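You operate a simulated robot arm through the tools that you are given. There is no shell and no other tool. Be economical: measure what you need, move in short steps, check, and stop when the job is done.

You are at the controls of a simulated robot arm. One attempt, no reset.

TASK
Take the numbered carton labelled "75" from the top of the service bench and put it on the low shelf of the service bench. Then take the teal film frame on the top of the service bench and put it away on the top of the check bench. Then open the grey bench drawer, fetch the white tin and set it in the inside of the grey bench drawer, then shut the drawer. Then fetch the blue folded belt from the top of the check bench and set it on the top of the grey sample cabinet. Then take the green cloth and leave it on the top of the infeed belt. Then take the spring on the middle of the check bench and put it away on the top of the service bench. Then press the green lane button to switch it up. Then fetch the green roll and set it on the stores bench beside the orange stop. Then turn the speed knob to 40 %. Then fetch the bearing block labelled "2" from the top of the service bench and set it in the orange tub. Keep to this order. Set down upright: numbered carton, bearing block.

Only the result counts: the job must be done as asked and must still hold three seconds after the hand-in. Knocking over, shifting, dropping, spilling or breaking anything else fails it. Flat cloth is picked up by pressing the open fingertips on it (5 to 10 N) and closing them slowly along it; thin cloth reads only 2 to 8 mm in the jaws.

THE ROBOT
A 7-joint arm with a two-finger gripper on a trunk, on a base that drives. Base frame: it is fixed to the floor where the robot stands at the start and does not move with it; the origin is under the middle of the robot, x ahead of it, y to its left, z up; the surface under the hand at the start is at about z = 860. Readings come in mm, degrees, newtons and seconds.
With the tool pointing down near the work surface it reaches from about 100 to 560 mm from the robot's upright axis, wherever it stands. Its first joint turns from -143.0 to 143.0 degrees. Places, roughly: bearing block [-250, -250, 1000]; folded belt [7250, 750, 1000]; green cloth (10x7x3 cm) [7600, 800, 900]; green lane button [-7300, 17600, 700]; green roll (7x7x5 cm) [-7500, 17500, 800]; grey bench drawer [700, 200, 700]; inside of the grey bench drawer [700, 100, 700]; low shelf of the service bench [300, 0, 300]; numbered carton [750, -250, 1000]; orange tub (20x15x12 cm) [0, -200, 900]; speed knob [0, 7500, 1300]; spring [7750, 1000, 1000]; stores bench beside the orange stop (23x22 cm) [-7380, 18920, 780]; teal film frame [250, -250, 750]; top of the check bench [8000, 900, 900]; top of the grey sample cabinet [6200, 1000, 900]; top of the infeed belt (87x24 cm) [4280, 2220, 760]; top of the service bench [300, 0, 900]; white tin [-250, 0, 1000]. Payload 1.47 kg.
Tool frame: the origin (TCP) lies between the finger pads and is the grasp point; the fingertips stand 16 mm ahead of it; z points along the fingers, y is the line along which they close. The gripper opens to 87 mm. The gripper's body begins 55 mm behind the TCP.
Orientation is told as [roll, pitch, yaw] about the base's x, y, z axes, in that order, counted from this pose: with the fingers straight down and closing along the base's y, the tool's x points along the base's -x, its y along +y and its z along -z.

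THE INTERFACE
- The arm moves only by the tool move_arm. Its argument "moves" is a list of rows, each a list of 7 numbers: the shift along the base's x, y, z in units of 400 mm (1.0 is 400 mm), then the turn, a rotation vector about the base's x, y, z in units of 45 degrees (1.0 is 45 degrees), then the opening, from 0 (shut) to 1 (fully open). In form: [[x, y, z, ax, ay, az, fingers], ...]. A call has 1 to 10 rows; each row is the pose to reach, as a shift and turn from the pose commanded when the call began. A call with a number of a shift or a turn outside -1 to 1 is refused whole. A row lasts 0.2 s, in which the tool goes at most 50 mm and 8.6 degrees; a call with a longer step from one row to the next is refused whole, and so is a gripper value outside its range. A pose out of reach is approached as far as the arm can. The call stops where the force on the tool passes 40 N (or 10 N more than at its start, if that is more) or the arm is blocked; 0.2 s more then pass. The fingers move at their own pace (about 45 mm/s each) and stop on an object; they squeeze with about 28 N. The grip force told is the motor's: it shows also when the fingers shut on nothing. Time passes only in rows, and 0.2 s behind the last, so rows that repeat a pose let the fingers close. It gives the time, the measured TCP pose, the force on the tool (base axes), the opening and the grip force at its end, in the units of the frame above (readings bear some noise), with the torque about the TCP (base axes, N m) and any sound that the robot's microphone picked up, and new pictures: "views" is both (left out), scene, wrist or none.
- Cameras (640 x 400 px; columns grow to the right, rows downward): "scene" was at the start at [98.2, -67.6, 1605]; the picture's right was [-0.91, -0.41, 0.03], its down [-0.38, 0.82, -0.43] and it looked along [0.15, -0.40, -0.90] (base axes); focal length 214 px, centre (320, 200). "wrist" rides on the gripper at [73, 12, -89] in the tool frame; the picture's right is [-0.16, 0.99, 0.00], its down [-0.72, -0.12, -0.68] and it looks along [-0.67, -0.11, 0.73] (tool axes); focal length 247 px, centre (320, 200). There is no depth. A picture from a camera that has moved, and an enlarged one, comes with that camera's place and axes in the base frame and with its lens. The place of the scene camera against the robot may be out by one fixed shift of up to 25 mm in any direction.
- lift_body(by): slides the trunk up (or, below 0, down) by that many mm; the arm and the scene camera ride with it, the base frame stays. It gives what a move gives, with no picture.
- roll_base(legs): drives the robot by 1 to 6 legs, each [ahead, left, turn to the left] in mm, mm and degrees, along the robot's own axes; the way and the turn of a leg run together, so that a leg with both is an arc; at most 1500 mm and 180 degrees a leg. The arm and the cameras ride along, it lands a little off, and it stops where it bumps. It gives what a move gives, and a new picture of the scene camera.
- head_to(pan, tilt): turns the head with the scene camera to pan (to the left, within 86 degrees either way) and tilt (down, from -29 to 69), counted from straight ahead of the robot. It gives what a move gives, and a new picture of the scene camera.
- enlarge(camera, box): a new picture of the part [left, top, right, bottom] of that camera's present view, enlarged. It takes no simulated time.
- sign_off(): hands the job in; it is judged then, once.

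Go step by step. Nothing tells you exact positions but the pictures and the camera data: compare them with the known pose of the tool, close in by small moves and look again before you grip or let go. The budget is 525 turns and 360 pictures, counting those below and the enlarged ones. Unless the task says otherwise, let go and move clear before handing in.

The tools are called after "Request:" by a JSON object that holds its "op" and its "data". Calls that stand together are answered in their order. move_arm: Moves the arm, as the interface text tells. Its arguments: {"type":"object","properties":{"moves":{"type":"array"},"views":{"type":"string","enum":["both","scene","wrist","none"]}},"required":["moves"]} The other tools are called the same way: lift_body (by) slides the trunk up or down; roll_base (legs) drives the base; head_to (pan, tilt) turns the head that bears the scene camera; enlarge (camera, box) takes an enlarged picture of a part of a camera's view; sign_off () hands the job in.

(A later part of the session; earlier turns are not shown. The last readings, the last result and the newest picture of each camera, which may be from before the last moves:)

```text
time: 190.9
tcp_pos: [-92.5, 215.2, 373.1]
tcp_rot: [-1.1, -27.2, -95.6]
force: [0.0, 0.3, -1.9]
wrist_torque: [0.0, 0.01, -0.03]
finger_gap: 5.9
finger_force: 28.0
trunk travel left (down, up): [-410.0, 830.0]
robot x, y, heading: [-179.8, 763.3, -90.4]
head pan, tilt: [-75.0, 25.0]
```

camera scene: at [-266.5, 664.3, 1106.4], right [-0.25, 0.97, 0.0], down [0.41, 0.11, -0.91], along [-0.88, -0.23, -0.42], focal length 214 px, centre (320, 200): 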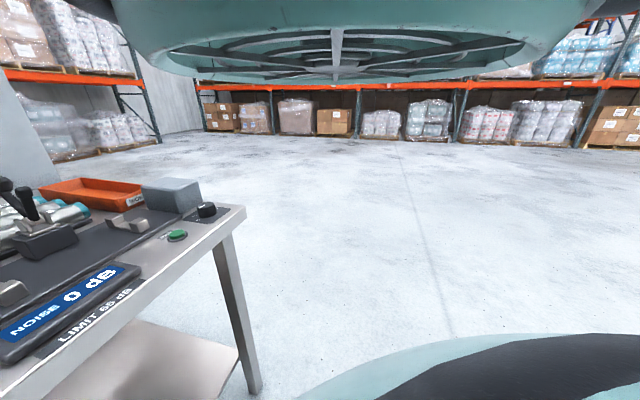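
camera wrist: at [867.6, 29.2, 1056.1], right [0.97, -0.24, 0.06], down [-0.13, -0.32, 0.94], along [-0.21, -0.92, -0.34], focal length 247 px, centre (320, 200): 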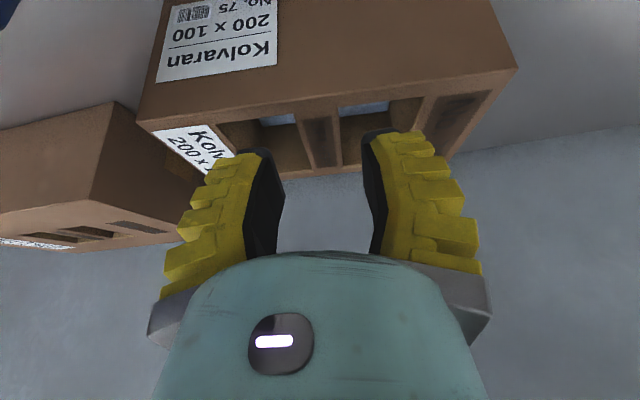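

The arm seems to just brush the bench edge (5 mm lag). Back off 12 mm and continue down.

Request:
{"op": "roll_base", "data": {"legs": [[-15, 0, 0]]}}

Request:
{"op": "lift_body", "data": {"by": -6}}

Request:
{"op": "lift_body", "data": {"by": -6}}

Request:
{"op": "lift_body", "data": {"by": -6}}

```text
time: 191.7
tcp_pos: [-92.3, 228.4, 372.8]
tcp_rot: [-1.1, -27.3, -95.6]
force: [0.0, -0.1, -2.0]
wrist_torque: [-0.03, 0.03, 0.0]
finger_gap: 6.0
finger_force: 27.7
trunk travel left (down, up): [-410.0, 830.0]
robot x, y, heading: [-182.5, 782.2, -90.6]
head pan, tilt: [-75.0, 25.0]
camera scene: at [-266.3, 676.5, 1089.0], right [-0.25, 0.97, 0.0], down [0.41, 0.11, -0.91], along [-0.88, -0.23, -0.42], focal length 214 px, centre (320, 200)
```

scene: 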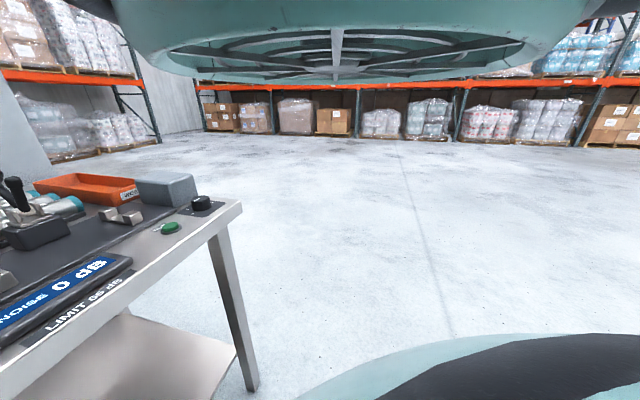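

```text
time: 192.2
tcp_pos: [-92.3, 230.1, 367.7]
tcp_rot: [-1.0, -27.2, -95.6]
force: [0.4, 0.2, -1.9]
wrist_torque: [-0.02, -0.02, 0.01]
finger_gap: 5.9
finger_force: 28.7
trunk travel left (down, up): [-404.0, 836.0]
robot x, y, heading: [-183.1, 781.0, -90.5]
head pan, tilt: [-75.0, 25.0]
```

```text
time: 192.8
tcp_pos: [-92.1, 228.6, 361.0]
tcp_rot: [-1.0, -27.2, -95.6]
force: [-1.1, 0.4, -1.9]
wrist_torque: [0.01, 0.01, -0.01]
finger_gap: 5.7
finger_force: 27.8
trunk travel left (down, up): [-398.0, 842.0]
robot x, y, heading: [-179.7, 777.3, -90.4]
head pan, tilt: [-75.0, 25.0]
```

```text
time: 193.3
tcp_pos: [-92.2, 231.0, 354.7]
tcp_rot: [-1.0, -27.2, -95.5]
force: [0.0, -0.3, -1.9]
wrist_torque: [-0.01, 0.0, 0.0]
finger_gap: 6.1
finger_force: 28.2
trunk travel left (down, up): [-392.0, 848.0]
robot x, y, heading: [-185.5, 781.6, -90.5]
head pan, tilt: [-75.0, 25.0]
```

Continue down in small steps.

Request:
{"op": "lift_body", "data": {"by": -6}}

Request:
{"op": "lift_body", "data": {"by": -6}}

Request:
{"op": "lift_body", "data": {"by": -6}}

Request:
{"op": "lift_body", "data": {"by": -5}}

```text
time: 193.8
tcp_pos: [-92.1, 230.9, 347.9]
tcp_rot: [-1.0, -27.2, -95.6]
force: [0.6, 0.6, -1.6]
wrist_torque: [0.01, 0.05, -0.01]
finger_gap: 5.9
finger_force: 27.2
trunk travel left (down, up): [-386.0, 854.0]
robot x, y, heading: [-184.9, 779.5, -90.4]
head pan, tilt: [-75.0, 25.0]
```

```text
time: 194.4
tcp_pos: [-93.4, 227.8, 342.5]
tcp_rot: [-1.1, -27.3, -95.6]
force: [-2.4, 0.5, 6.8]
wrist_torque: [0.4, -0.23, -0.01]
finger_gap: 6.1
finger_force: 27.7
trunk travel left (down, up): [-380.0, 860.0]
robot x, y, heading: [-181.6, 781.2, -90.1]
head pan, tilt: [-75.0, 25.0]
```

```text
time: 194.8
tcp_pos: [-93.3, 224.9, 342.7]
tcp_rot: [-1.0, -27.5, -95.6]
force: [-4.1, 2.1, 17.1]
wrist_torque: [0.93, -0.47, 0.31]
finger_gap: 5.8
finger_force: 28.3
trunk travel left (down, up): [-377.0, 863.0]
robot x, y, heading: [-183.8, 777.7, -90.1]
head pan, tilt: [-75.0, 25.0]
stopped: the force on the tool passed its limit at 82 N (the readings are from after the stop); the commanded pose is now the measured one
```

```text
time: 195.1
tcp_pos: [-93.3, 224.6, 342.2]
tcp_rot: [-0.9, -27.6, -95.6]
force: [-3.3, 2.5, 16.8]
wrist_torque: [0.93, -0.36, 0.24]
finger_gap: 5.8
finger_force: 27.8
trunk travel left (down, up): [-377.0, 863.0]
robot x, y, heading: [-180.1, 778.0, -90.5]
head pan, tilt: [-75.0, 25.0]
stopped: the force on the tool passed its limit at 60 N (the readings are from after the stop); the commanded pose is now the measured one
```

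Contact at z≈343. Check the wrist view for the carton's attitude before releasing.

Request:
{"op": "lift_body", "data": {"by": 2}}

Request:
{"op": "enlarge", "data": {"camera": "wrist", "box": [0, 0, 640, 400]}}

```text
time: 195.6
tcp_pos: [-91.9, 228.4, 343.4]
tcp_rot: [-1.0, -27.5, -95.6]
force: [-0.4, 1.5, -0.7]
wrist_torque: [0.16, -0.14, 0.08]
finger_gap: 6.1
finger_force: 28.3
trunk travel left (down, up): [-379.0, 861.0]
robot x, y, heading: [-185.5, 779.5, -90.3]
head pan, tilt: [-75.0, 25.0]
```

```text
1.00 times, centred on (320, 200) of wrist (not enlarged: the box is as wide or as high as the picture)
camera zoom: at [-69.4, 331.8, 388.3], right [0.97, -0.24, 0.06], down [-0.14, -0.32, 0.94], along [-0.21, -0.92, -0.34], focal length 247 px, centre (320, 200)
```

zoom: 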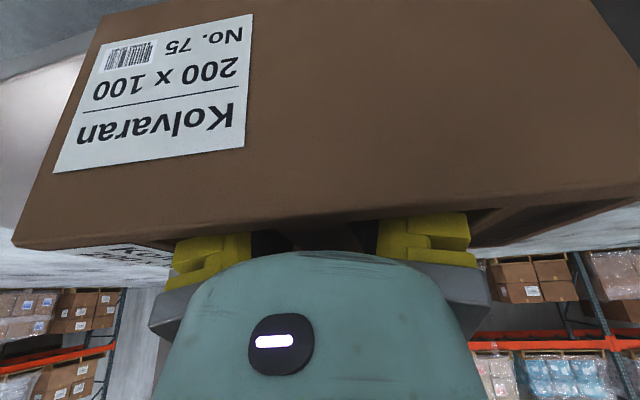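

The shelf edge is at y≈260, carton centre ≈228: stable. Release.

Request:
{"op": "move_arm", "data": {"moves": [[0, 0, 0, 0, 0, 0, 0.15], [0, 0, 0, 0, 0, 0, 0.3], [0, 0, 0, 0, 0, 0, 0.42], [0, 0, 0, 0, 0, 0, 0.42]], "views": "wrist"}}

```text
time: 196.6
tcp_pos: [-92.3, 225.9, 342.0]
tcp_rot: [-1.1, -27.5, -95.6]
force: [0.7, 0.6, -0.5]
wrist_torque: [-0.02, 0.01, 0.01]
finger_gap: 42.3
finger_force: 4.3
trunk travel left (down, up): [-379.0, 861.0]
robot x, y, heading: [-181.1, 776.3, -90.3]
head pan, tilt: [-75.0, 25.0]
camera wrist: at [-69.5, 330.6, 388.8], right [0.97, -0.24, 0.06], down [-0.14, -0.32, 0.94], along [-0.21, -0.92, -0.34], focal length 247 px, centre (320, 200)
```

wrist: 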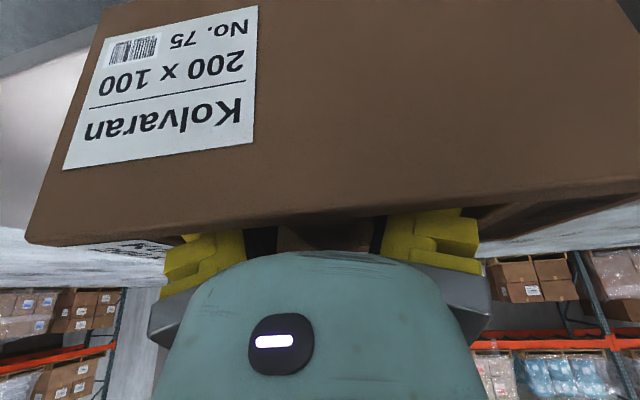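

Released and upright. Withdraw along the tool axis (up and toward me).

Request:
{"op": "move_arm", "data": {"moves": [[0, 0.01, 0.03, 0, 0, 0, 0.42], [0, 0.025, 0.06, 0, 0, 0, 0.42], [0, 0.04, 0.09, 0, 0, 0, 0.42], [0, 0.055, 0.12, 0, 0, 0, 0.42], [0, 0.07, 0.15, 0, 0, 0, 0.42]], "views": "wrist"}}

```text
time: 197.8
tcp_pos: [-87.4, 264.4, 385.3]
tcp_rot: [0.1, -25.4, -95.6]
force: [-0.4, 1.1, 0.1]
wrist_torque: [-0.04, -0.01, -0.04]
finger_gap: 41.9
finger_force: 4.1
out of reach, approached as far as the arm can: row 4, 5
trunk travel left (down, up): [-379.0, 861.0]
robot x, y, heading: [-181.5, 780.3, -90.5]
head pan, tilt: [-75.0, 25.0]
camera wrist: at [-66.5, 367.2, 434.5], right [0.97, -0.24, 0.07], down [-0.15, -0.35, 0.93], along [-0.2, -0.91, -0.37], focal length 247 px, centre (320, 200)
```

wrist: 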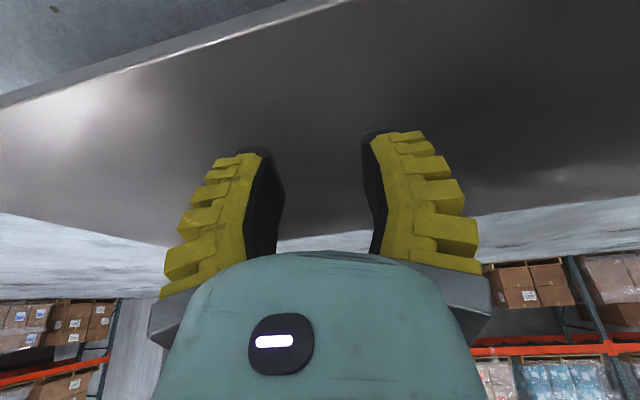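

The carton is no longer there; the withdrawal must have dragged it over the edge. Back off and look for it.

Request:
{"op": "roll_base", "data": {"legs": [[-350, 0, 0]]}}

Request:
{"op": "enlarge", "data": {"camera": "wrist", "box": [0, 0, 640, 400]}}

```text
time: 200.1
tcp_pos: [-89.1, 625.3, 382.5]
tcp_rot: [-0.3, -25.4, -95.2]
force: [0.3, -0.3, 0.4]
wrist_torque: [-0.03, -0.03, -0.02]
finger_gap: 42.3
finger_force: 4.5
trunk travel left (down, up): [-379.0, 861.0]
robot x, y, heading: [-179.2, 1135.9, -90.3]
head pan, tilt: [-75.0, 25.0]
camera scene: at [-264.0, 1035.4, 1057.9], right [-0.26, 0.97, 0.0], down [0.41, 0.11, -0.91], along [-0.88, -0.23, -0.42], focal length 214 px, centre (320, 200)
```

scene: 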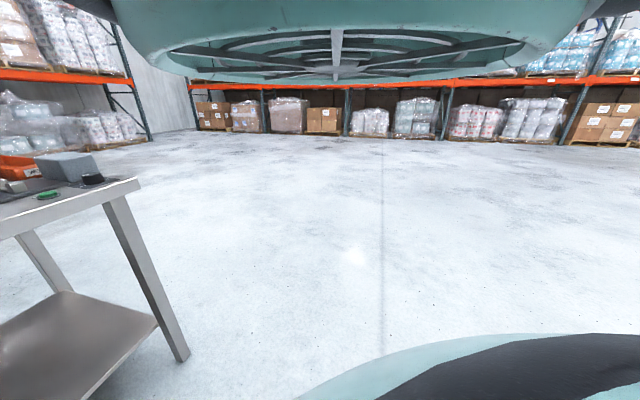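

```text
1.00 times, centred on (320, 200) of wrist (not enlarged: the box is as wide or as high as the picture)
camera zoom: at [-68.1, 727.9, 431.8], right [0.97, -0.23, 0.06], down [-0.14, -0.35, 0.93], along [-0.19, -0.91, -0.37], focal length 247 px, centre (320, 200)
```

zoom: 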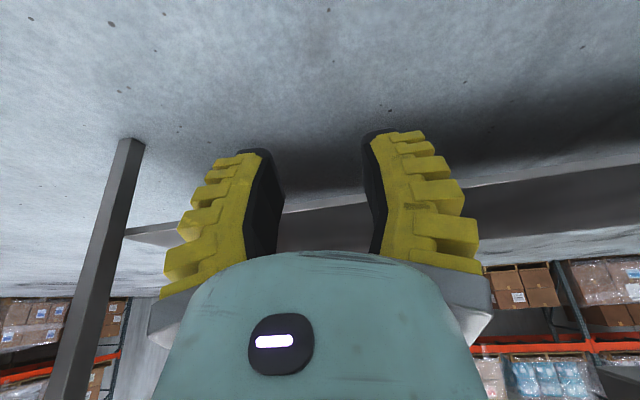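

Not on the shelf nor on the floor just ahead. Raise and tilt the camera down to search nearer.

Request:
{"op": "lift_body", "data": {"by": 400}}

Request:
{"op": "move_arm", "data": {"moves": [[0, 0, 0, 0.18, 0, 0, 0.42], [0, 0, 0, 0.36, 0, 0, 0.42], [0, 0, 0, 0.54, 0, 0, 0.42], [0, 0.02, 0, 0.72, 0, 0, 0.42], [0, 0.04, 0, 0.9, 0, 0, 0.42]], "views": "wrist"}}

```text
time: 204.0
tcp_pos: [-89.9, 624.9, 782.2]
tcp_rot: [-0.4, -25.3, -95.2]
force: [-0.6, -0.4, 0.5]
wrist_torque: [0.02, 0.02, -0.05]
finger_gap: 42.5
finger_force: 4.3
trunk travel left (down, up): [-779.0, 461.0]
robot x, y, heading: [-179.1, 1136.8, -90.3]
head pan, tilt: [-75.0, 25.0]
```

```text
time: 205.2
tcp_pos: [-88.0, 642.2, 783.1]
tcp_rot: [-3.8, 15.2, -94.8]
force: [0.0, -0.2, 0.7]
wrist_torque: [0.03, 0.02, -0.05]
finger_gap: 42.4
finger_force: 3.9
trunk travel left (down, up): [-779.0, 461.0]
robot x, y, heading: [-179.6, 1140.3, -90.5]
head pan, tilt: [-75.0, 25.0]
camera wrist: at [-67.9, 687.1, 886.6], right [0.97, -0.22, -0.1], down [-0.14, -0.87, 0.47], along [-0.19, -0.45, -0.87], focal length 247 px, centre (320, 200)
```

wrist: 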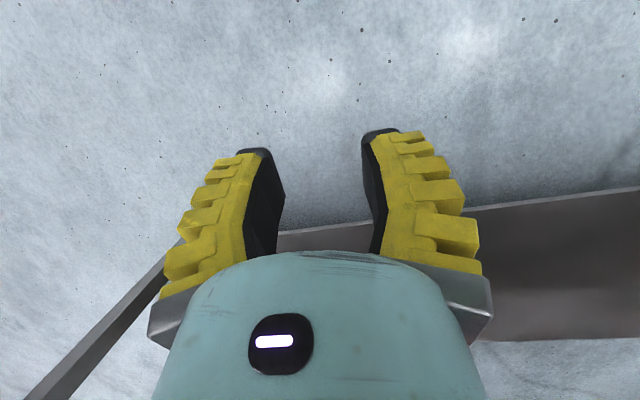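

No carton on the visible floor. Look further back, beneath the robot.

Request:
{"op": "move_arm", "data": {"moves": [[0, 0, 0, 0.18, 0, 0, 0.42], [0, 0, 0, 0.36, 0, 0, 0.42], [0, 0, 0, 0.54, 0, 0, 0.42], [0, 0, 0, 0.72, 0, 0, 0.42], [0, 0, 0, 0.9, 0, 0, 0.42]], "views": "wrist"}}

```text
time: 206.4
tcp_pos: [-127.1, 690.7, 944.3]
tcp_rot: [-9.6, 54.6, -98.3]
force: [1.3, -0.2, 2.5]
wrist_torque: [-0.13, 0.07, 0.04]
finger_gap: 42.5
finger_force: 4.3
out of reach, approached as far as the arm can: row 1, 2, 3, 4, 5
trunk travel left (down, up): [-779.0, 461.0]
robot x, y, heading: [-180.7, 1137.0, -90.3]
head pan, tilt: [-75.0, 25.0]
camera wrist: at [-105.0, 657.9, 1052.9], right [0.97, -0.1, -0.22], down [-0.14, -0.97, -0.19], along [-0.2, 0.22, -0.96], focal length 247 px, centre (320, 200)
```

wrist: 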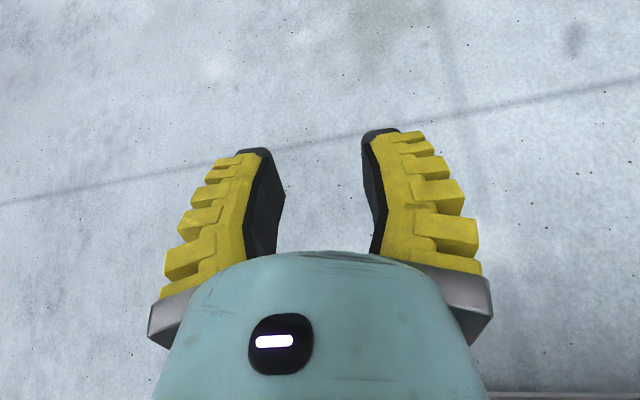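

The floor is clear too. Look with the head camera around this side and the other.

Request:
{"op": "head_to", "data": {"pan": -60, "tilt": 60}}

Request:
{"op": "head_to", "data": {"pan": 60, "tilt": -25}}

Request:
{"op": "head_to", "data": {"pan": 60, "tilt": 40}}

```text
time: 207.4
tcp_pos: [-125.5, 697.5, 938.0]
tcp_rot: [-9.7, 54.9, -98.5]
force: [-0.2, 0.3, 0.4]
wrist_torque: [0.01, -0.03, 0.04]
finger_gap: 42.5
finger_force: 4.7
trunk travel left (down, up): [-779.0, 461.0]
robot x, y, heading: [-180.9, 1135.6, -90.2]
head pan, tilt: [-60.0, 60.0]
camera scene: at [-232.9, 1025.7, 1407.9], right [-0.5, 0.87, 0.0], down [0.75, 0.43, -0.5], along [-0.43, -0.25, -0.87], focal length 214 px, centre (320, 200)
```

scene: 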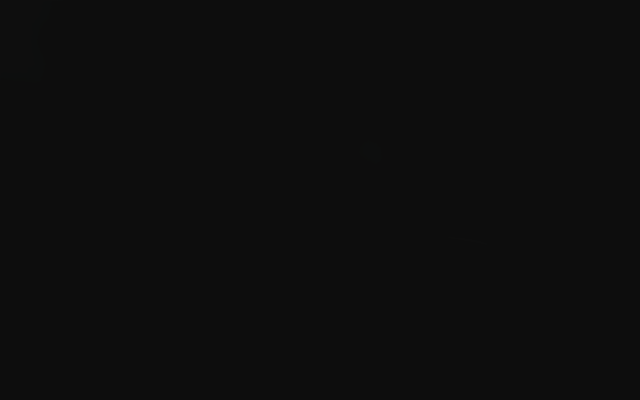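

```text
time: 209.4
tcp_pos: [-125.2, 697.2, 936.5]
tcp_rot: [-9.8, 54.9, -98.6]
force: [0.1, -1.3, -0.2]
wrist_torque: [0.01, -0.01, -0.01]
finger_gap: 42.2
finger_force: 4.2
trunk travel left (down, up): [-779.0, 461.0]
robot x, y, heading: [-178.1, 1137.7, -90.1]
head pan, tilt: [60.0, -25.0]
camera scene: at [-113.6, 1023.0, 1533.9], right [-0.5, -0.86, 0.0], down [0.36, -0.21, -0.91], along [0.78, -0.46, 0.42], focal length 214 px, centre (320, 200)
```

scene: 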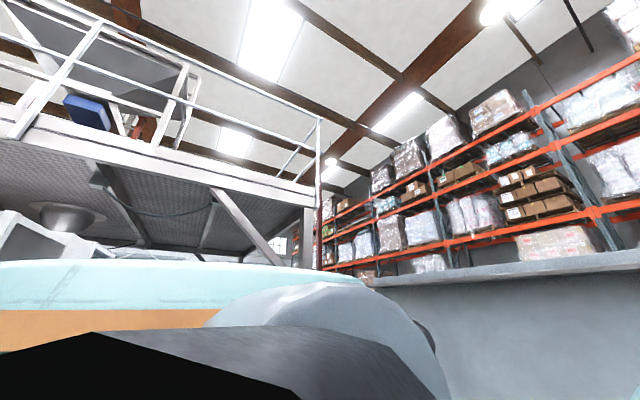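

```text
time: 210.7
tcp_pos: [-125.3, 698.0, 938.5]
tcp_rot: [-9.7, 55.0, -98.6]
force: [0.1, 0.6, 1.0]
wrist_torque: [-0.01, 0.02, 0.0]
finger_gap: 42.4
finger_force: 4.4
trunk travel left (down, up): [-779.0, 461.0]
robot x, y, heading: [-182.0, 1136.5, -90.2]
head pan, tilt: [60.0, 40.0]
camera scene: at [-101.5, 1016.0, 1434.6], right [-0.5, -0.86, 0.0], down [-0.55, 0.32, -0.77], along [0.66, -0.39, -0.64], focal length 214 px, centre (320, 200)
```

scene: 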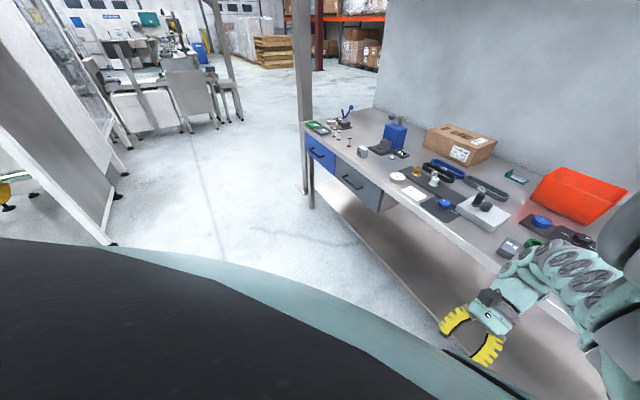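

From the left side the head sees the bench, shelf and hand. Zoom on the shelf.

Request:
{"op": "enlarge", "data": {"camera": "scene", "box": [290, 160, 640, 400]}}

```text
1.67 times, centred on (465, 280) of scene
camera zoom: at [-101.5, 1016.0, 1434.6], right [-0.5, -0.86, 0.0], down [-0.55, 0.32, -0.77], along [0.66, -0.39, -0.64], focal length 358 px, centre (78, 67)
```

zoom: 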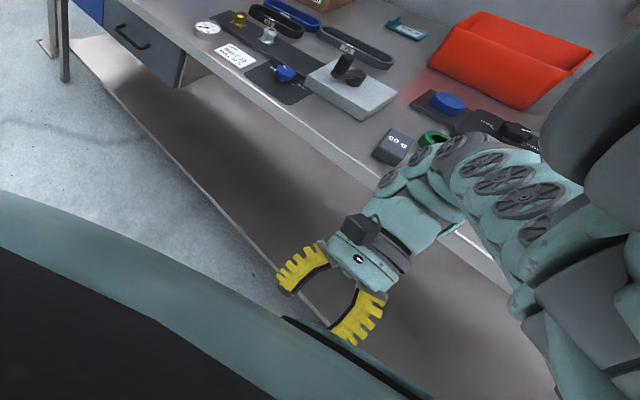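

The hand hides the spot itself. Move the hand aside (−x) and look again.

Request:
{"op": "move_arm", "data": {"moves": [[-0.1, 0, 0, -0.18, 0, 0, 0.42], [-0.2, 0, 0, -0.36, 0, 0, 0.42], [-0.3, 0, 0, -0.54, 0, 0, 0.42], [-0.4, 0, 0, -0.72, 0, 0, 0.42], [-0.5, 0, 0, -0.9, 0, 0, 0.42], [-0.6, 0, 0, -1.0, 0, 0, 0.42]], "views": "scene"}}

```text
time: 212.1
tcp_pos: [-384.7, 668.7, 915.5]
tcp_rot: [-3.5, 10.5, -94.7]
force: [-0.1, -1.3, -0.2]
wrist_torque: [-0.01, 0.03, -0.01]
finger_gap: 42.3
finger_force: 4.6
out of reach, approached as far as the arm can: row 3, 4, 5, 6
trunk travel left (down, up): [-779.0, 461.0]
robot x, y, heading: [-181.2, 1137.1, -90.3]
head pan, tilt: [60.0, 40.0]
camera scene: at [-101.6, 1016.1, 1434.5], right [-0.5, -0.86, 0.0], down [-0.56, 0.32, -0.77], along [0.66, -0.39, -0.64], focal length 214 px, centre (320, 200)
```

scene: 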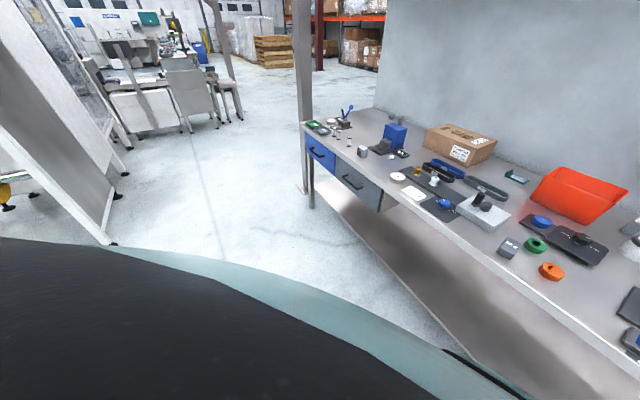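

Request:
{"op": "enlarge", "data": {"camera": "wrist", "box": [0, 0, 640, 400]}}

Request:
{"op": "head_to", "data": {"pan": 86, "tilt": 50}}

```text
1.00 times, centred on (320, 200) of wrist (not enlarged: the box is as wide or as high as the picture)
camera zoom: at [-363.4, 722.6, 1016.8], right [0.97, -0.22, -0.09], down [-0.14, -0.83, 0.54], along [-0.19, -0.51, -0.84], focal length 247 px, centre (320, 200)
```

zoom: 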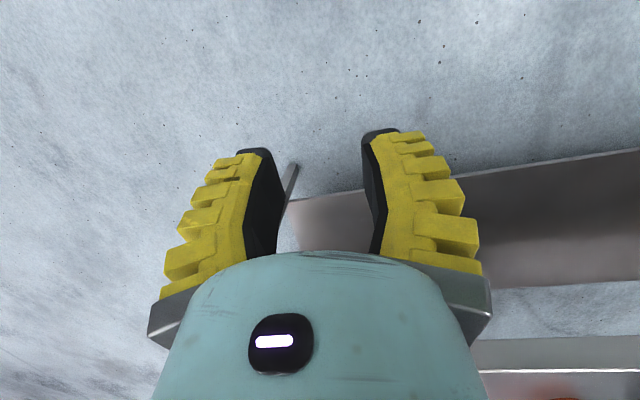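

```text
time: 213.0
tcp_pos: [-383.0, 669.4, 916.9]
tcp_rot: [-3.4, 10.6, -94.7]
force: [0.5, -0.2, 1.3]
wrist_torque: [-0.04, -0.04, -0.02]
finger_gap: 42.5
finger_force: 4.3
trunk travel left (down, up): [-779.0, 461.0]
robot x, y, heading: [-181.4, 1135.6, -90.0]
head pan, tilt: [85.9, 50.0]
camera scene: at [-98.2, 1053.0, 1420.4], right [-0.08, -1.0, 0.0], down [-0.76, 0.06, -0.64], along [0.64, -0.05, -0.77], focal length 214 px, centre (320, 200)
```

scene: 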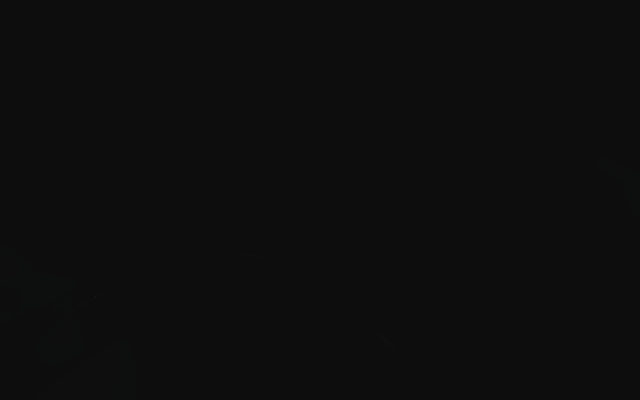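

Not found yet; some floor areas were hidden behind the fingers. Lower for a view beneath the shelf from a shifted spot.

Request:
{"op": "move_arm", "data": {"moves": [[0.05, 0, 0, -0.18, 0, 0, 0], [0.1, 0, 0, -0.36, 0, 0, 0], [0.15, 0, 0, -0.54, 0, 0, 0], [0.2, 0, 0, -0.72, 0, 0, 0], [0.25, 0, 0, -0.8, 0, 0, 0]], "views": "none"}}

Request:
{"op": "lift_body", "data": {"by": -400}}

Request:
{"op": "enlarge", "data": {"camera": "wrist", "box": [0, 0, 640, 400]}}

```text
time: 214.2
tcp_pos: [-334.5, 610.2, 850.2]
tcp_rot: [-0.5, -25.6, -95.2]
force: [-0.3, -0.5, -0.2]
wrist_torque: [0.0, 0.01, -0.02]
finger_gap: 0.0
finger_force: 28.4
out of reach, approached as far as the arm can: row 1, 2, 3, 4, 5
trunk travel left (down, up): [-779.0, 461.0]
robot x, y, heading: [-182.2, 1139.2, -90.3]
head pan, tilt: [85.9, 50.0]
```

```text
time: 218.1
tcp_pos: [-333.0, 611.2, 451.2]
tcp_rot: [-0.3, -25.5, -95.2]
force: [-0.4, 1.0, 0.2]
wrist_torque: [-0.01, -0.03, -0.02]
finger_gap: 0.0
finger_force: 27.8
trunk travel left (down, up): [-379.0, 861.0]
robot x, y, heading: [-178.6, 1138.0, -89.9]
head pan, tilt: [85.9, 50.0]
```

```text
1.00 times, centred on (320, 200) of wrist (not enlarged: the box is as wide or as high as the picture)
camera zoom: at [-312.6, 713.3, 500.5], right [0.97, -0.23, 0.06], down [-0.14, -0.35, 0.93], along [-0.19, -0.91, -0.37], focal length 247 px, centre (320, 200)
```

zoom: 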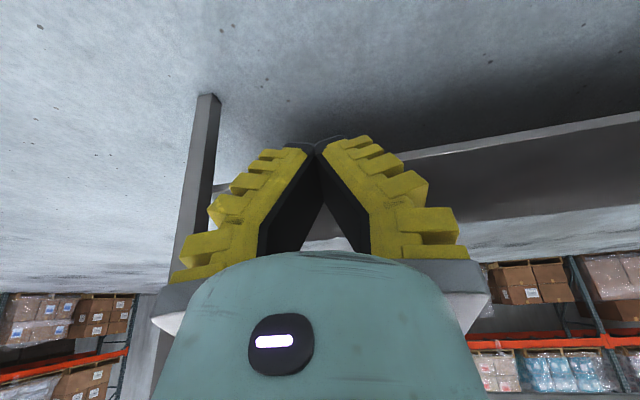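

Shelf is empty there too. Look beneath the robot again from this shifted position with closed fingers.

Request:
{"op": "lift_body", "data": {"by": 400}}

Request:
{"op": "move_arm", "data": {"moves": [[0, 0, 0, 0.19, 0, 0, 0], [0, 0, 0, 0.38, 0, 0, 0], [0, 0, 0, 0.57, 0, 0, 0], [0, 0, 0, 0.76, 0, 0, 0], [0, 0, 0, 0.95, 0, 0, 0]], "views": "none"}}

Request:
{"op": "move_arm", "data": {"moves": [[0, 0, 0, 0.19, 0, 0, 0], [0, 0, 0, 0.38, 0, 0, 0], [0, 0, 0, 0.57, 0, 0, 0], [0, 0, 0, 0.76, 0, 0, 0], [0, 0, 0, 0.95, 0, 0, 0]], "views": "wrist"}}

```text
time: 221.9
tcp_pos: [-334.7, 611.9, 851.6]
tcp_rot: [-0.4, -25.4, -95.2]
force: [0.0, -0.2, 0.0]
wrist_torque: [-0.01, 0.03, 0.01]
finger_gap: 0.0
finger_force: 28.3
trunk travel left (down, up): [-779.0, 461.0]
robot x, y, heading: [-180.8, 1141.3, -90.2]
head pan, tilt: [85.9, 50.0]
```

```text
time: 223.1
tcp_pos: [-332.8, 610.7, 850.6]
tcp_rot: [-4.0, 17.2, -94.9]
force: [-1.8, -0.5, 0.5]
wrist_torque: [0.01, -0.07, 0.0]
finger_gap: 0.0
finger_force: 28.0
trunk travel left (down, up): [-779.0, 461.0]
robot x, y, heading: [-177.6, 1138.7, -90.0]
head pan, tilt: [85.9, 50.0]
```

```text
time: 224.3
tcp_pos: [-350.7, 710.8, 948.1]
tcp_rot: [-11.4, 58.1, -100.1]
force: [-2.0, -0.7, 1.0]
wrist_torque: [-0.02, -0.09, -0.12]
finger_gap: 0.0
finger_force: 28.5
out of reach, approached as far as the arm can: row 1, 2, 3, 4, 5
trunk travel left (down, up): [-779.0, 461.0]
robot x, y, heading: [-180.2, 1141.7, -90.5]
head pan, tilt: [85.9, 50.0]
camera wrist: at [-329.1, 672.5, 1055.4], right [0.97, -0.09, -0.24], down [-0.15, -0.96, -0.25], along [-0.2, 0.28, -0.94], focal length 247 px, centre (320, 200)
```

wrist: 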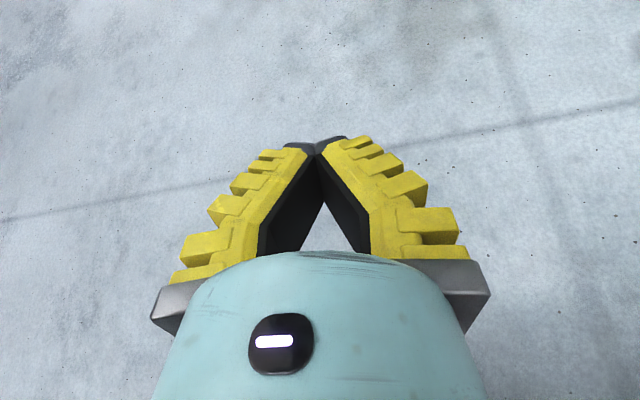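

Still nothing. Look low under the shelf: return the tool to tilt −25° and lower to near the floor.

Request:
{"op": "move_arm", "data": {"moves": [[0, 0, 0, -0.19, 0, 0, 0], [0, 0, 0, -0.38, 0, 0, 0], [0, 0, 0, -0.57, 0, 0, 0], [0, 0, 0, -0.76, 0, 0, 0], [0, 0, 0, -0.95, 0, 0, 0]], "views": "none"}}

Request:
{"op": "move_arm", "data": {"moves": [[0.1, 0, 0, -0.19, 0, 0, 0], [0.2, 0, -0.05, -0.38, 0, 0, 0], [0.3, 0, -0.1, -0.57, 0, 0, 0], [0.4, 0, -0.15, -0.76, 0, 0, 0], [0.5, 0, -0.15, -0.95, 0, 0, 0]], "views": "none"}}

Request:
{"op": "lift_body", "data": {"by": -400}}

Request:
{"op": "lift_body", "data": {"by": -220}}

Request:
{"op": "enlarge", "data": {"camera": "wrist", "box": [0, 0, 640, 400]}}

```text
time: 225.5
tcp_pos: [-361.4, 681.1, 919.8]
tcp_rot: [-4.0, 17.2, -94.8]
force: [-0.1, 0.0, 0.3]
wrist_torque: [0.02, -0.02, -0.03]
finger_gap: 0.2
finger_force: 28.2
out of reach, approached as far as the arm can: row 4, 5
trunk travel left (down, up): [-779.0, 461.0]
robot x, y, heading: [-177.9, 1139.3, -90.1]
head pan, tilt: [85.9, 50.0]
```

```text
time: 226.7
tcp_pos: [-214.1, 578.7, 825.8]
tcp_rot: [-0.4, -24.6, -96.3]
force: [-0.2, 0.5, -0.4]
wrist_torque: [-0.05, -0.01, -0.01]
finger_gap: 0.1
finger_force: 28.2
out of reach, approached as far as the arm can: row 1, 2, 3, 4, 5
trunk travel left (down, up): [-779.0, 461.0]
robot x, y, heading: [-179.8, 1136.9, -90.0]
head pan, tilt: [85.9, 50.0]
```

```text
time: 230.5
tcp_pos: [-216.2, 576.0, 428.5]
tcp_rot: [-0.7, -25.0, -95.8]
force: [0.6, 0.5, 0.7]
wrist_torque: [0.07, 0.03, 0.03]
finger_gap: 0.0
finger_force: 28.1
trunk travel left (down, up): [-379.0, 861.0]
robot x, y, heading: [-179.8, 1137.6, -90.3]
head pan, tilt: [85.9, 50.0]
```

```text
time: 232.9
tcp_pos: [-215.6, 576.7, 208.6]
tcp_rot: [-0.7, -25.0, -95.9]
force: [0.9, 0.4, 0.3]
wrist_torque: [0.0, 0.02, -0.01]
finger_gap: 0.0
finger_force: 28.3
trunk travel left (down, up): [-159.0, 1081.0]
robot x, y, heading: [-179.4, 1135.8, -90.0]
head pan, tilt: [85.9, 50.0]
```

```text
1.00 times, centred on (320, 200) of wrist (not enlarged: the box is as wide or as high as the picture)
camera zoom: at [-193.1, 677.2, 258.1], right [0.97, -0.25, 0.06], down [-0.14, -0.35, 0.92], along [-0.21, -0.9, -0.38], focal length 247 px, centre (320, 200)
```

zoom: 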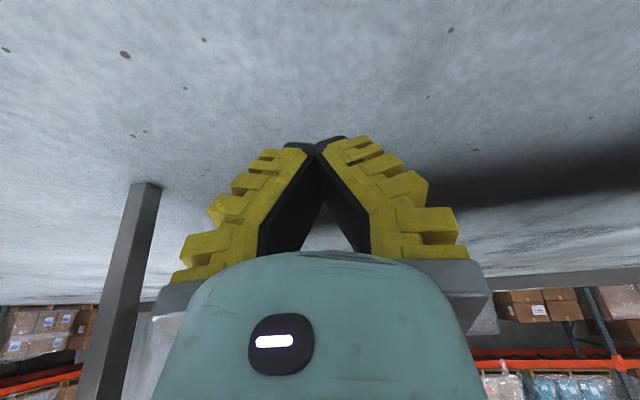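

Still no sign. I'll raise and turn the base to survey the floor all round with the head camera.

Request:
{"op": "lift_body", "data": {"by": 400}}

Request:
{"op": "head_to", "data": {"pan": -70, "tilt": -25}}

Request:
{"op": "head_to", "data": {"pan": -70, "tilt": 35}}

Request:
{"op": "roll_base", "data": {"legs": [[-200, 0, 0], [0, 0, -100]]}}

```text
time: 236.7
tcp_pos: [-216.1, 575.7, 607.7]
tcp_rot: [-0.8, -25.1, -96.0]
force: [-0.2, 0.6, 0.9]
wrist_torque: [0.02, -0.01, 0.0]
finger_gap: 0.0
finger_force: 27.8
trunk travel left (down, up): [-559.0, 681.0]
robot x, y, heading: [-181.3, 1137.3, -89.9]
head pan, tilt: [85.9, 50.0]
```

```text
time: 239.1
tcp_pos: [-216.0, 575.8, 608.5]
tcp_rot: [-0.7, -25.0, -95.9]
force: [0.0, -1.2, 0.1]
wrist_torque: [0.0, 0.0, -0.01]
finger_gap: 0.0
finger_force: 28.7
trunk travel left (down, up): [-559.0, 681.0]
robot x, y, heading: [-181.2, 1136.3, -90.1]
head pan, tilt: [-70.0, -25.0]
camera scene: at [-241.8, 1034.8, 1313.9], right [-0.34, 0.94, 0.0], down [-0.4, -0.14, -0.91], along [-0.85, -0.31, 0.42], focal length 214 px, centre (320, 200)
```

scene: 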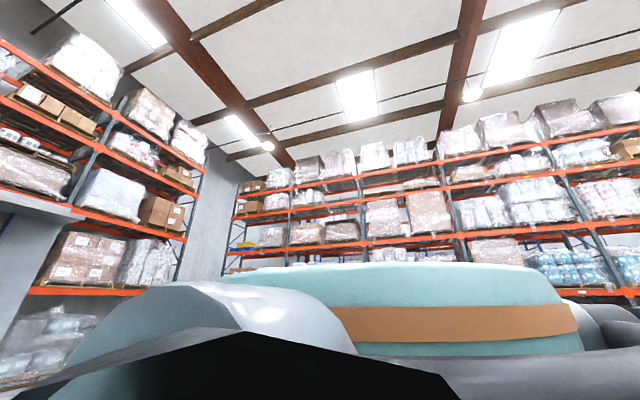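

```text
time: 240.4
tcp_pos: [-214.7, 575.8, 608.0]
tcp_rot: [-0.7, -25.0, -96.0]
force: [0.0, -0.5, -0.3]
wrist_torque: [-0.01, -0.02, -0.01]
finger_gap: 0.1
finger_force: 28.5
trunk travel left (down, up): [-559.0, 681.0]
robot x, y, heading: [-181.6, 1133.9, -90.0]
head pan, tilt: [-70.0, 35.0]
camera scene: at [-257.9, 1029.0, 1222.2], right [-0.34, 0.94, 0.0], down [0.54, 0.19, -0.82], along [-0.77, -0.28, -0.57], focal length 214 px, centre (320, 200)
```

scene: 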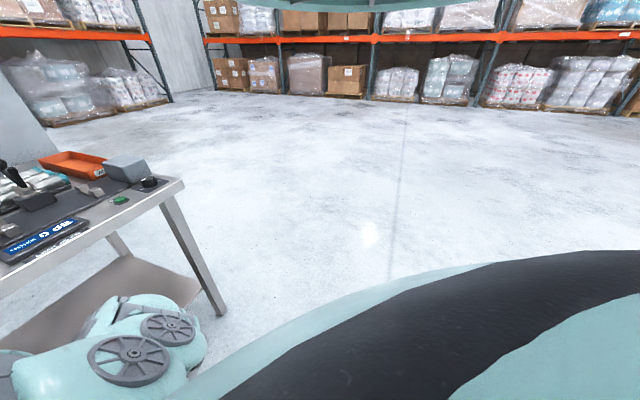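

```text
time: 246.2
tcp_pos: [-725.5, 1474.8, 608.3]
tcp_rot: [-0.7, -25.0, 163.8]
force: [1.3, 0.4, -0.6]
wrist_torque: [0.02, -0.02, -0.02]
finger_gap: 0.1
finger_force: 27.7
trunk travel left (down, up): [-559.0, 681.0]
robot x, y, heading: [-179.1, 1339.8, 169.6]
head pan, tilt: [-70.0, 35.0]
camera scene: at [-257.1, 1429.6, 1222.1], right [0.99, 0.17, 0.0], down [0.09, -0.57, -0.82], along [-0.14, 0.81, -0.57], focal length 214 px, centre (320, 200)
```

scene: 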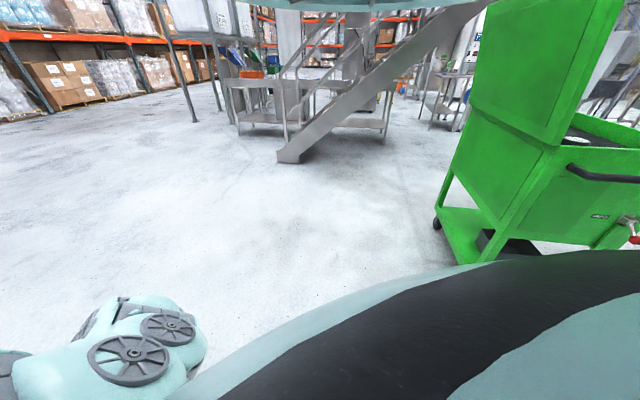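

Floor is clear there as well. Turn to see the whole bench from the front.

Request:
{"op": "roll_base", "data": {"legs": [[0, 0, 165]]}}

```text
time: 253.4
tcp_pos: [320.8, 1079.5, 608.3]
tcp_rot: [-0.7, -25.0, -29.7]
force: [-0.5, -0.1, -0.2]
wrist_torque: [0.01, 0.01, -0.03]
finger_gap: 0.0
finger_force: 27.8
trunk travel left (down, up): [-559.0, 681.0]
robot x, y, heading: [-182.9, 1335.7, -23.9]
head pan, tilt: [-70.0, 35.0]
camera scene: at [-116.0, 1213.6, 1222.1], right [-1.0, 0.07, 0.0], down [0.04, 0.57, -0.82], along [-0.06, -0.82, -0.57], focal length 214 px, centre (320, 200)
```

scene: 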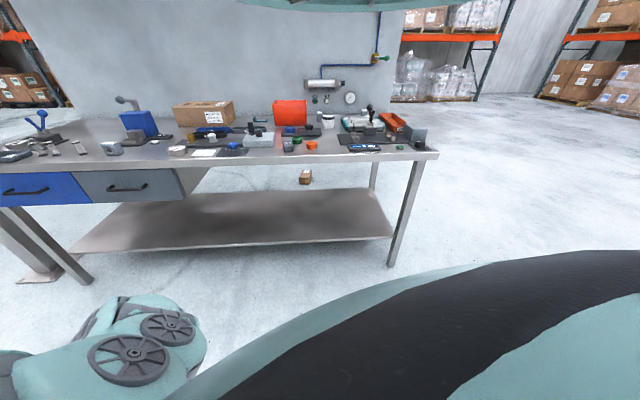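

There: a small brown box behind the shelf. Zoom in on it and the bench.

Request:
{"op": "enlarge", "data": {"camera": "scene", "box": [160, 80, 440, 255]}}

Request:
{"op": "enlarge", "data": {"camera": "scene", "box": [255, 90, 365, 200]}}

```text
2.29 times, centred on (300, 168) of scene
camera zoom: at [-116.0, 1213.6, 1222.1], right [-1.0, 0.07, 0.0], down [0.04, 0.57, -0.82], along [-0.06, -0.82, -0.57], focal length 490 px, centre (366, 274)
```

zoom: 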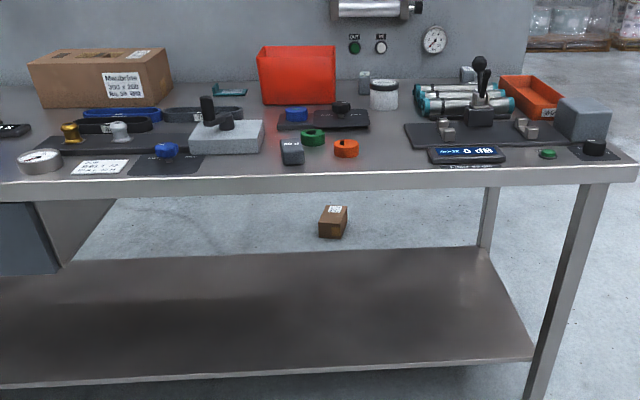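

```text
3.64 times, centred on (310, 145) of scene
camera zoom: at [-116.0, 1213.6, 1222.1], right [-1.0, 0.07, 0.0], down [0.04, 0.57, -0.82], along [-0.06, -0.82, -0.57], focal length 780 px, centre (356, 400)
```

zoom: 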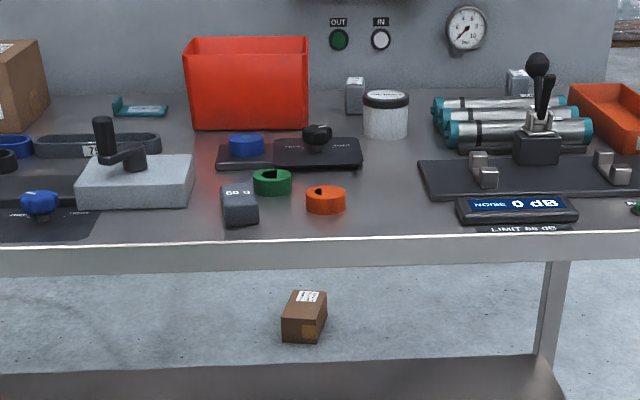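

The carton landed on the floor behind the bench near (−109, −934); everything else is in place. I'll drive round the bench end to fetch it.

Request:
{"op": "roll_base", "data": {"legs": [[0, 0, 24], [-1320, 0, 0], [0, -1200, 0], [0, -1070, 0]]}}

```text
time: 272.0
tcp_pos: [-863.7, -945.2, 608.2]
tcp_rot: [-0.7, -24.9, -3.3]
force: [-0.7, -0.7, 1.0]
wrist_torque: [0.0, -0.01, 0.01]
finger_gap: 0.1
finger_force: 27.9
trunk travel left (down, up): [-559.0, 681.0]
robot x, y, heading: [-1425.7, -938.3, 2.2]
head pan, tilt: [-70.0, 35.0]
camera scene: at [-1317.8, -1021.3, 1222.1], right [-0.93, -0.38, 0.0], down [-0.22, 0.53, -0.82], along [0.31, -0.76, -0.57], focal length 214 px, centre (320, 200)
```

scene: 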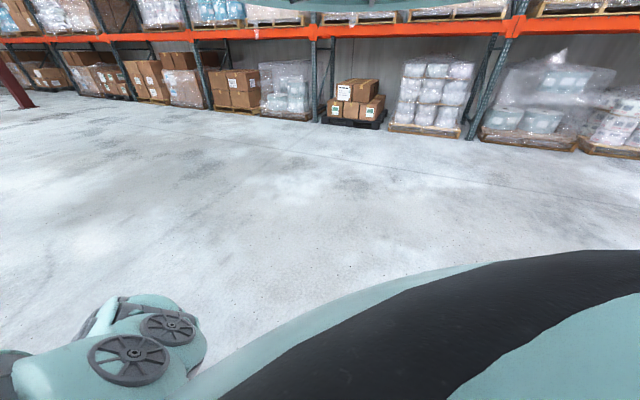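

Request:
{"op": "roll_base", "data": {"legs": [[450, 0, -2.2]]}}

Request:
{"op": "enlarge", "data": {"camera": "wrist", "box": [0, 0, 640, 400]}}

```text
time: 274.8
tcp_pos: [-413.2, -947.9, 607.9]
tcp_rot: [-0.7, -25.0, -5.0]
force: [0.1, -0.2, -0.3]
wrist_torque: [-0.01, 0.0, -0.02]
finger_gap: 0.0
finger_force: 27.9
trunk travel left (down, up): [-559.0, 681.0]
robot x, y, heading: [-973.9, -921.5, 0.7]
head pan, tilt: [-70.0, 35.0]
camera scene: at [-869.1, -1012.3, 1222.1], right [-0.94, -0.35, 0.0], down [-0.2, 0.54, -0.82], along [0.29, -0.77, -0.57], focal length 214 px, centre (320, 200)
```

scene: 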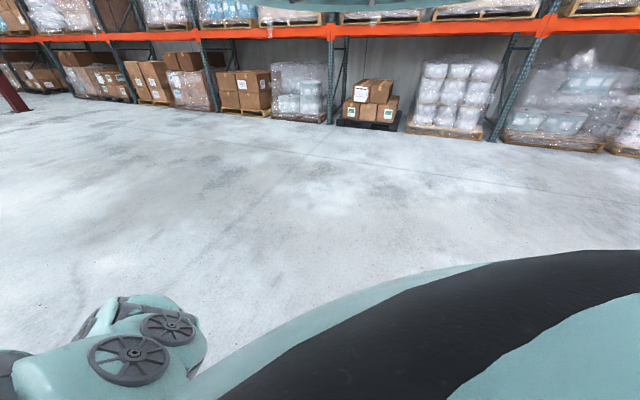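

```text
1.00 times, centred on (320, 200) of wrist (not enlarged: the box is as wide or as high as the picture)
camera zoom: at [-515.9, -927.5, 658.2], right [0.23, 0.97, 0.06], down [0.36, -0.14, 0.92], along [0.9, -0.2, -0.38], focal length 247 px, centre (320, 200)
```

zoom: 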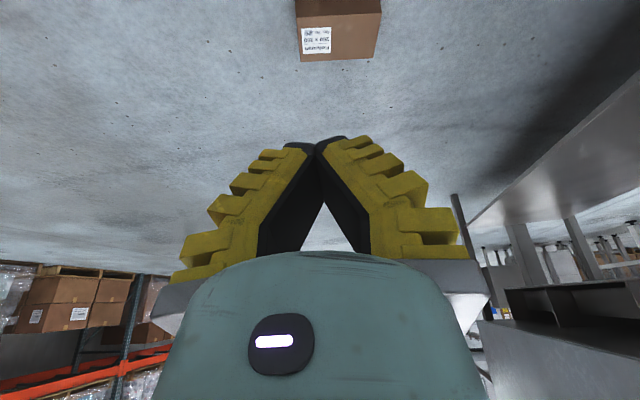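

Found it. Zoom to see its attitude.

Request:
{"op": "enlarge", "data": {"camera": "wrist", "box": [270, 0, 410, 80]}}

```text
4.57 times, centred on (340, 40) of wrist
camera zoom: at [-515.9, -927.5, 658.2], right [0.23, 0.97, 0.06], down [0.36, -0.14, 0.92], along [0.9, -0.2, -0.38], focal length 1129 px, centre (229, 931)
```

zoom: 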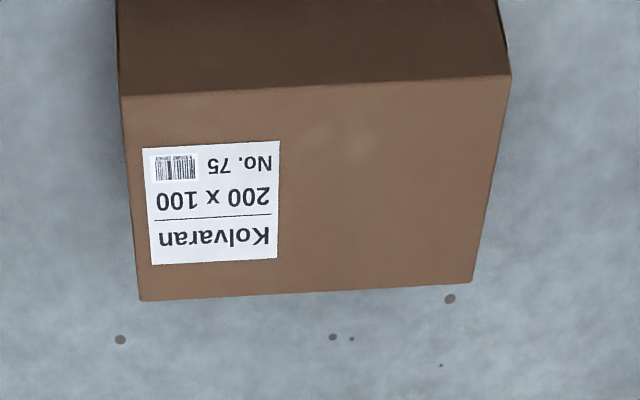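

It lies on its side: label face up, the window face toward +x. I'll go to its +x side and grip the bar with the tool strongly tilted, so turning the tool down rights the carton.

Request:
{"op": "lift_body", "data": {"by": 366}}

Request:
{"op": "roll_base", "data": {"legs": [[0, -450, 0], [1380, 0, 0], [0, 0, 167], [0, -350, 0]]}}

```text
time: 278.3
tcp_pos: [-413.6, -948.7, 973.9]
tcp_rot: [-0.7, -25.0, -5.0]
force: [0.5, 0.3, 0.5]
wrist_torque: [-0.01, 0.01, 0.0]
finger_gap: 0.1
finger_force: 28.1
trunk travel left (down, up): [-925.0, 315.0]
robot x, y, heading: [-976.8, -918.7, 0.7]
head pan, tilt: [-70.0, 35.0]
```

```text
time: 296.5
tcp_pos: [-42.1, -905.6, 974.8]
tcp_rot: [-0.7, -24.9, 162.0]
force: [-1.3, -0.4, -0.4]
wrist_torque: [0.0, 0.03, -0.01]
finger_gap: 0.0
finger_force: 28.0
trunk travel left (down, up): [-925.0, 315.0]
robot x, y, heading: [498.0, -1055.1, 168.0]
head pan, tilt: [-70.0, 35.0]
camera scene: at [424.6, -965.4, 1588.1], right [0.99, 0.13, 0.0], down [0.08, -0.57, -0.82], along [-0.11, 0.81, -0.57], focal length 214 px, centre (320, 200)
```

scene: 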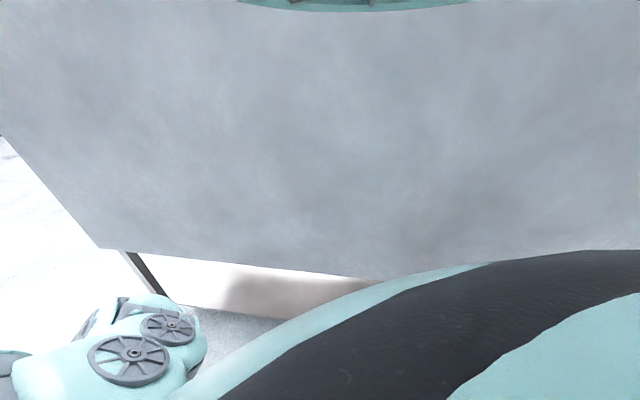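

Tilt the tool down to see the carton from this side.

Request:
{"op": "move_arm", "data": {"moves": [[0, 0, 0, -0.05, -0.17, 0, 1], [0, 0, 0, -0.11, -0.34, 0, 1], [0, 0, 0, -0.16, -0.5, 0, 1]], "views": "none"}}

Request:
{"op": "lift_body", "data": {"by": -400}}

Request:
{"op": "enlarge", "data": {"camera": "wrist", "box": [0, 0, 640, 400]}}

```text
time: 297.3
tcp_pos: [-42.8, -905.4, 974.0]
tcp_rot: [-0.9, -1.3, 162.1]
force: [-0.1, 0.5, 0.3]
wrist_torque: [-0.03, 0.01, -0.01]
finger_gap: 87.0
finger_force: 0.0
trunk travel left (down, up): [-925.0, 315.0]
robot x, y, heading: [500.8, -1063.2, 167.7]
head pan, tilt: [-70.0, 35.0]
```

```text
time: 301.1
tcp_pos: [-42.3, -905.5, 573.9]
tcp_rot: [-0.8, -1.4, 162.0]
force: [-1.0, 0.1, 0.3]
wrist_torque: [0.01, 0.01, -0.01]
finger_gap: 87.0
finger_force: 0.0
trunk travel left (down, up): [-525.0, 715.0]
robot x, y, heading: [499.2, -1059.4, 167.9]
head pan, tilt: [-70.0, 35.0]
```

```text
1.00 times, centred on (320, 200) of wrist (not enlarged: the box is as wide or as high as the picture)
camera zoom: at [23.7, -941.6, 661.6], right [-0.46, -0.89, -0.01], down [-0.64, 0.32, 0.7], along [-0.62, 0.32, -0.71], focal length 247 px, centre (320, 200)
```

zoom: 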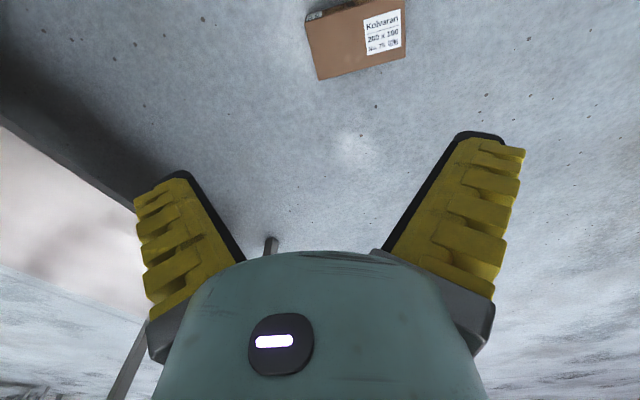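

Carton seen. Back up 230 mm, then tilt the tool out about 60° and lower.

Request:
{"op": "roll_base", "data": {"legs": [[-230, 0, 0]]}}

Request:
{"op": "move_arm", "data": {"moves": [[0, 0, 0, 0.05, 0.17, 0, 1], [0, 0, 0, 0.11, 0.34, 0, 1], [0, 0, 0, 0.16, 0.5, 0, 1], [0, 0, 0, 0.21, 0.66, 0, 1], [0, 0, 0, 0.26, 0.82, 0, 1], [0, 0, 0, 0.3, 0.95, 0, 1]], "views": "wrist"}}

```text
time: 302.8
tcp_pos: [183.5, -958.0, 573.8]
tcp_rot: [-0.7, -1.4, 162.3]
force: [0.9, -0.3, 0.0]
wrist_torque: [0.01, 0.02, -0.05]
finger_gap: 87.3
finger_force: 0.0
trunk travel left (down, up): [-525.0, 715.0]
robot x, y, heading: [725.0, -1104.7, 168.0]
head pan, tilt: [-70.0, 35.0]
camera scene: at [651.1, -1014.8, 1188.1], right [0.99, 0.14, 0.0], down [0.08, -0.57, -0.82], along [-0.11, 0.81, -0.57], focal length 214 px, centre (320, 200)
```

scene: 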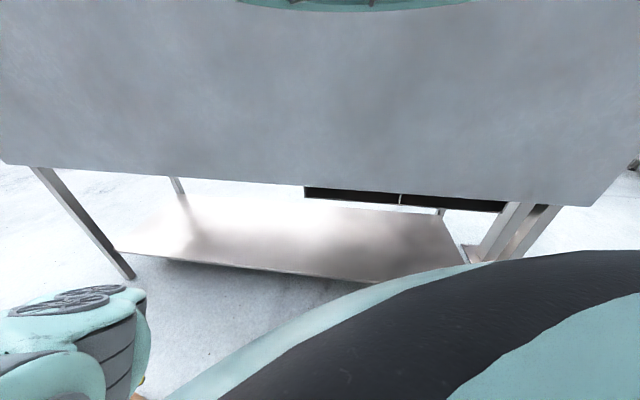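

```text
time: 304.2
tcp_pos: [129.7, -948.8, 609.2]
tcp_rot: [-0.7, -42.6, 162.2]
force: [-0.1, 0.2, -0.4]
wrist_torque: [-0.01, 0.01, 0.03]
finger_gap: 87.0
finger_force: 0.0
out of reach, approached as far as the arm can: row 4, 5, 6
trunk travel left (down, up): [-525.0, 715.0]
robot x, y, heading: [725.3, -1107.0, 167.5]
head pan, tilt: [-70.0, 35.0]
camera wrist: at [232.9, -996.9, 625.1], right [-0.42, -0.9, 0.1], down [-0.04, 0.12, 0.99], along [-0.91, 0.41, -0.08], focal length 247 px, centre (320, 200)
```

wrist: 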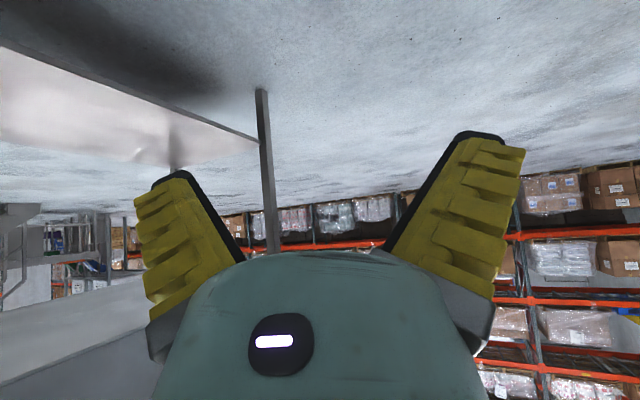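

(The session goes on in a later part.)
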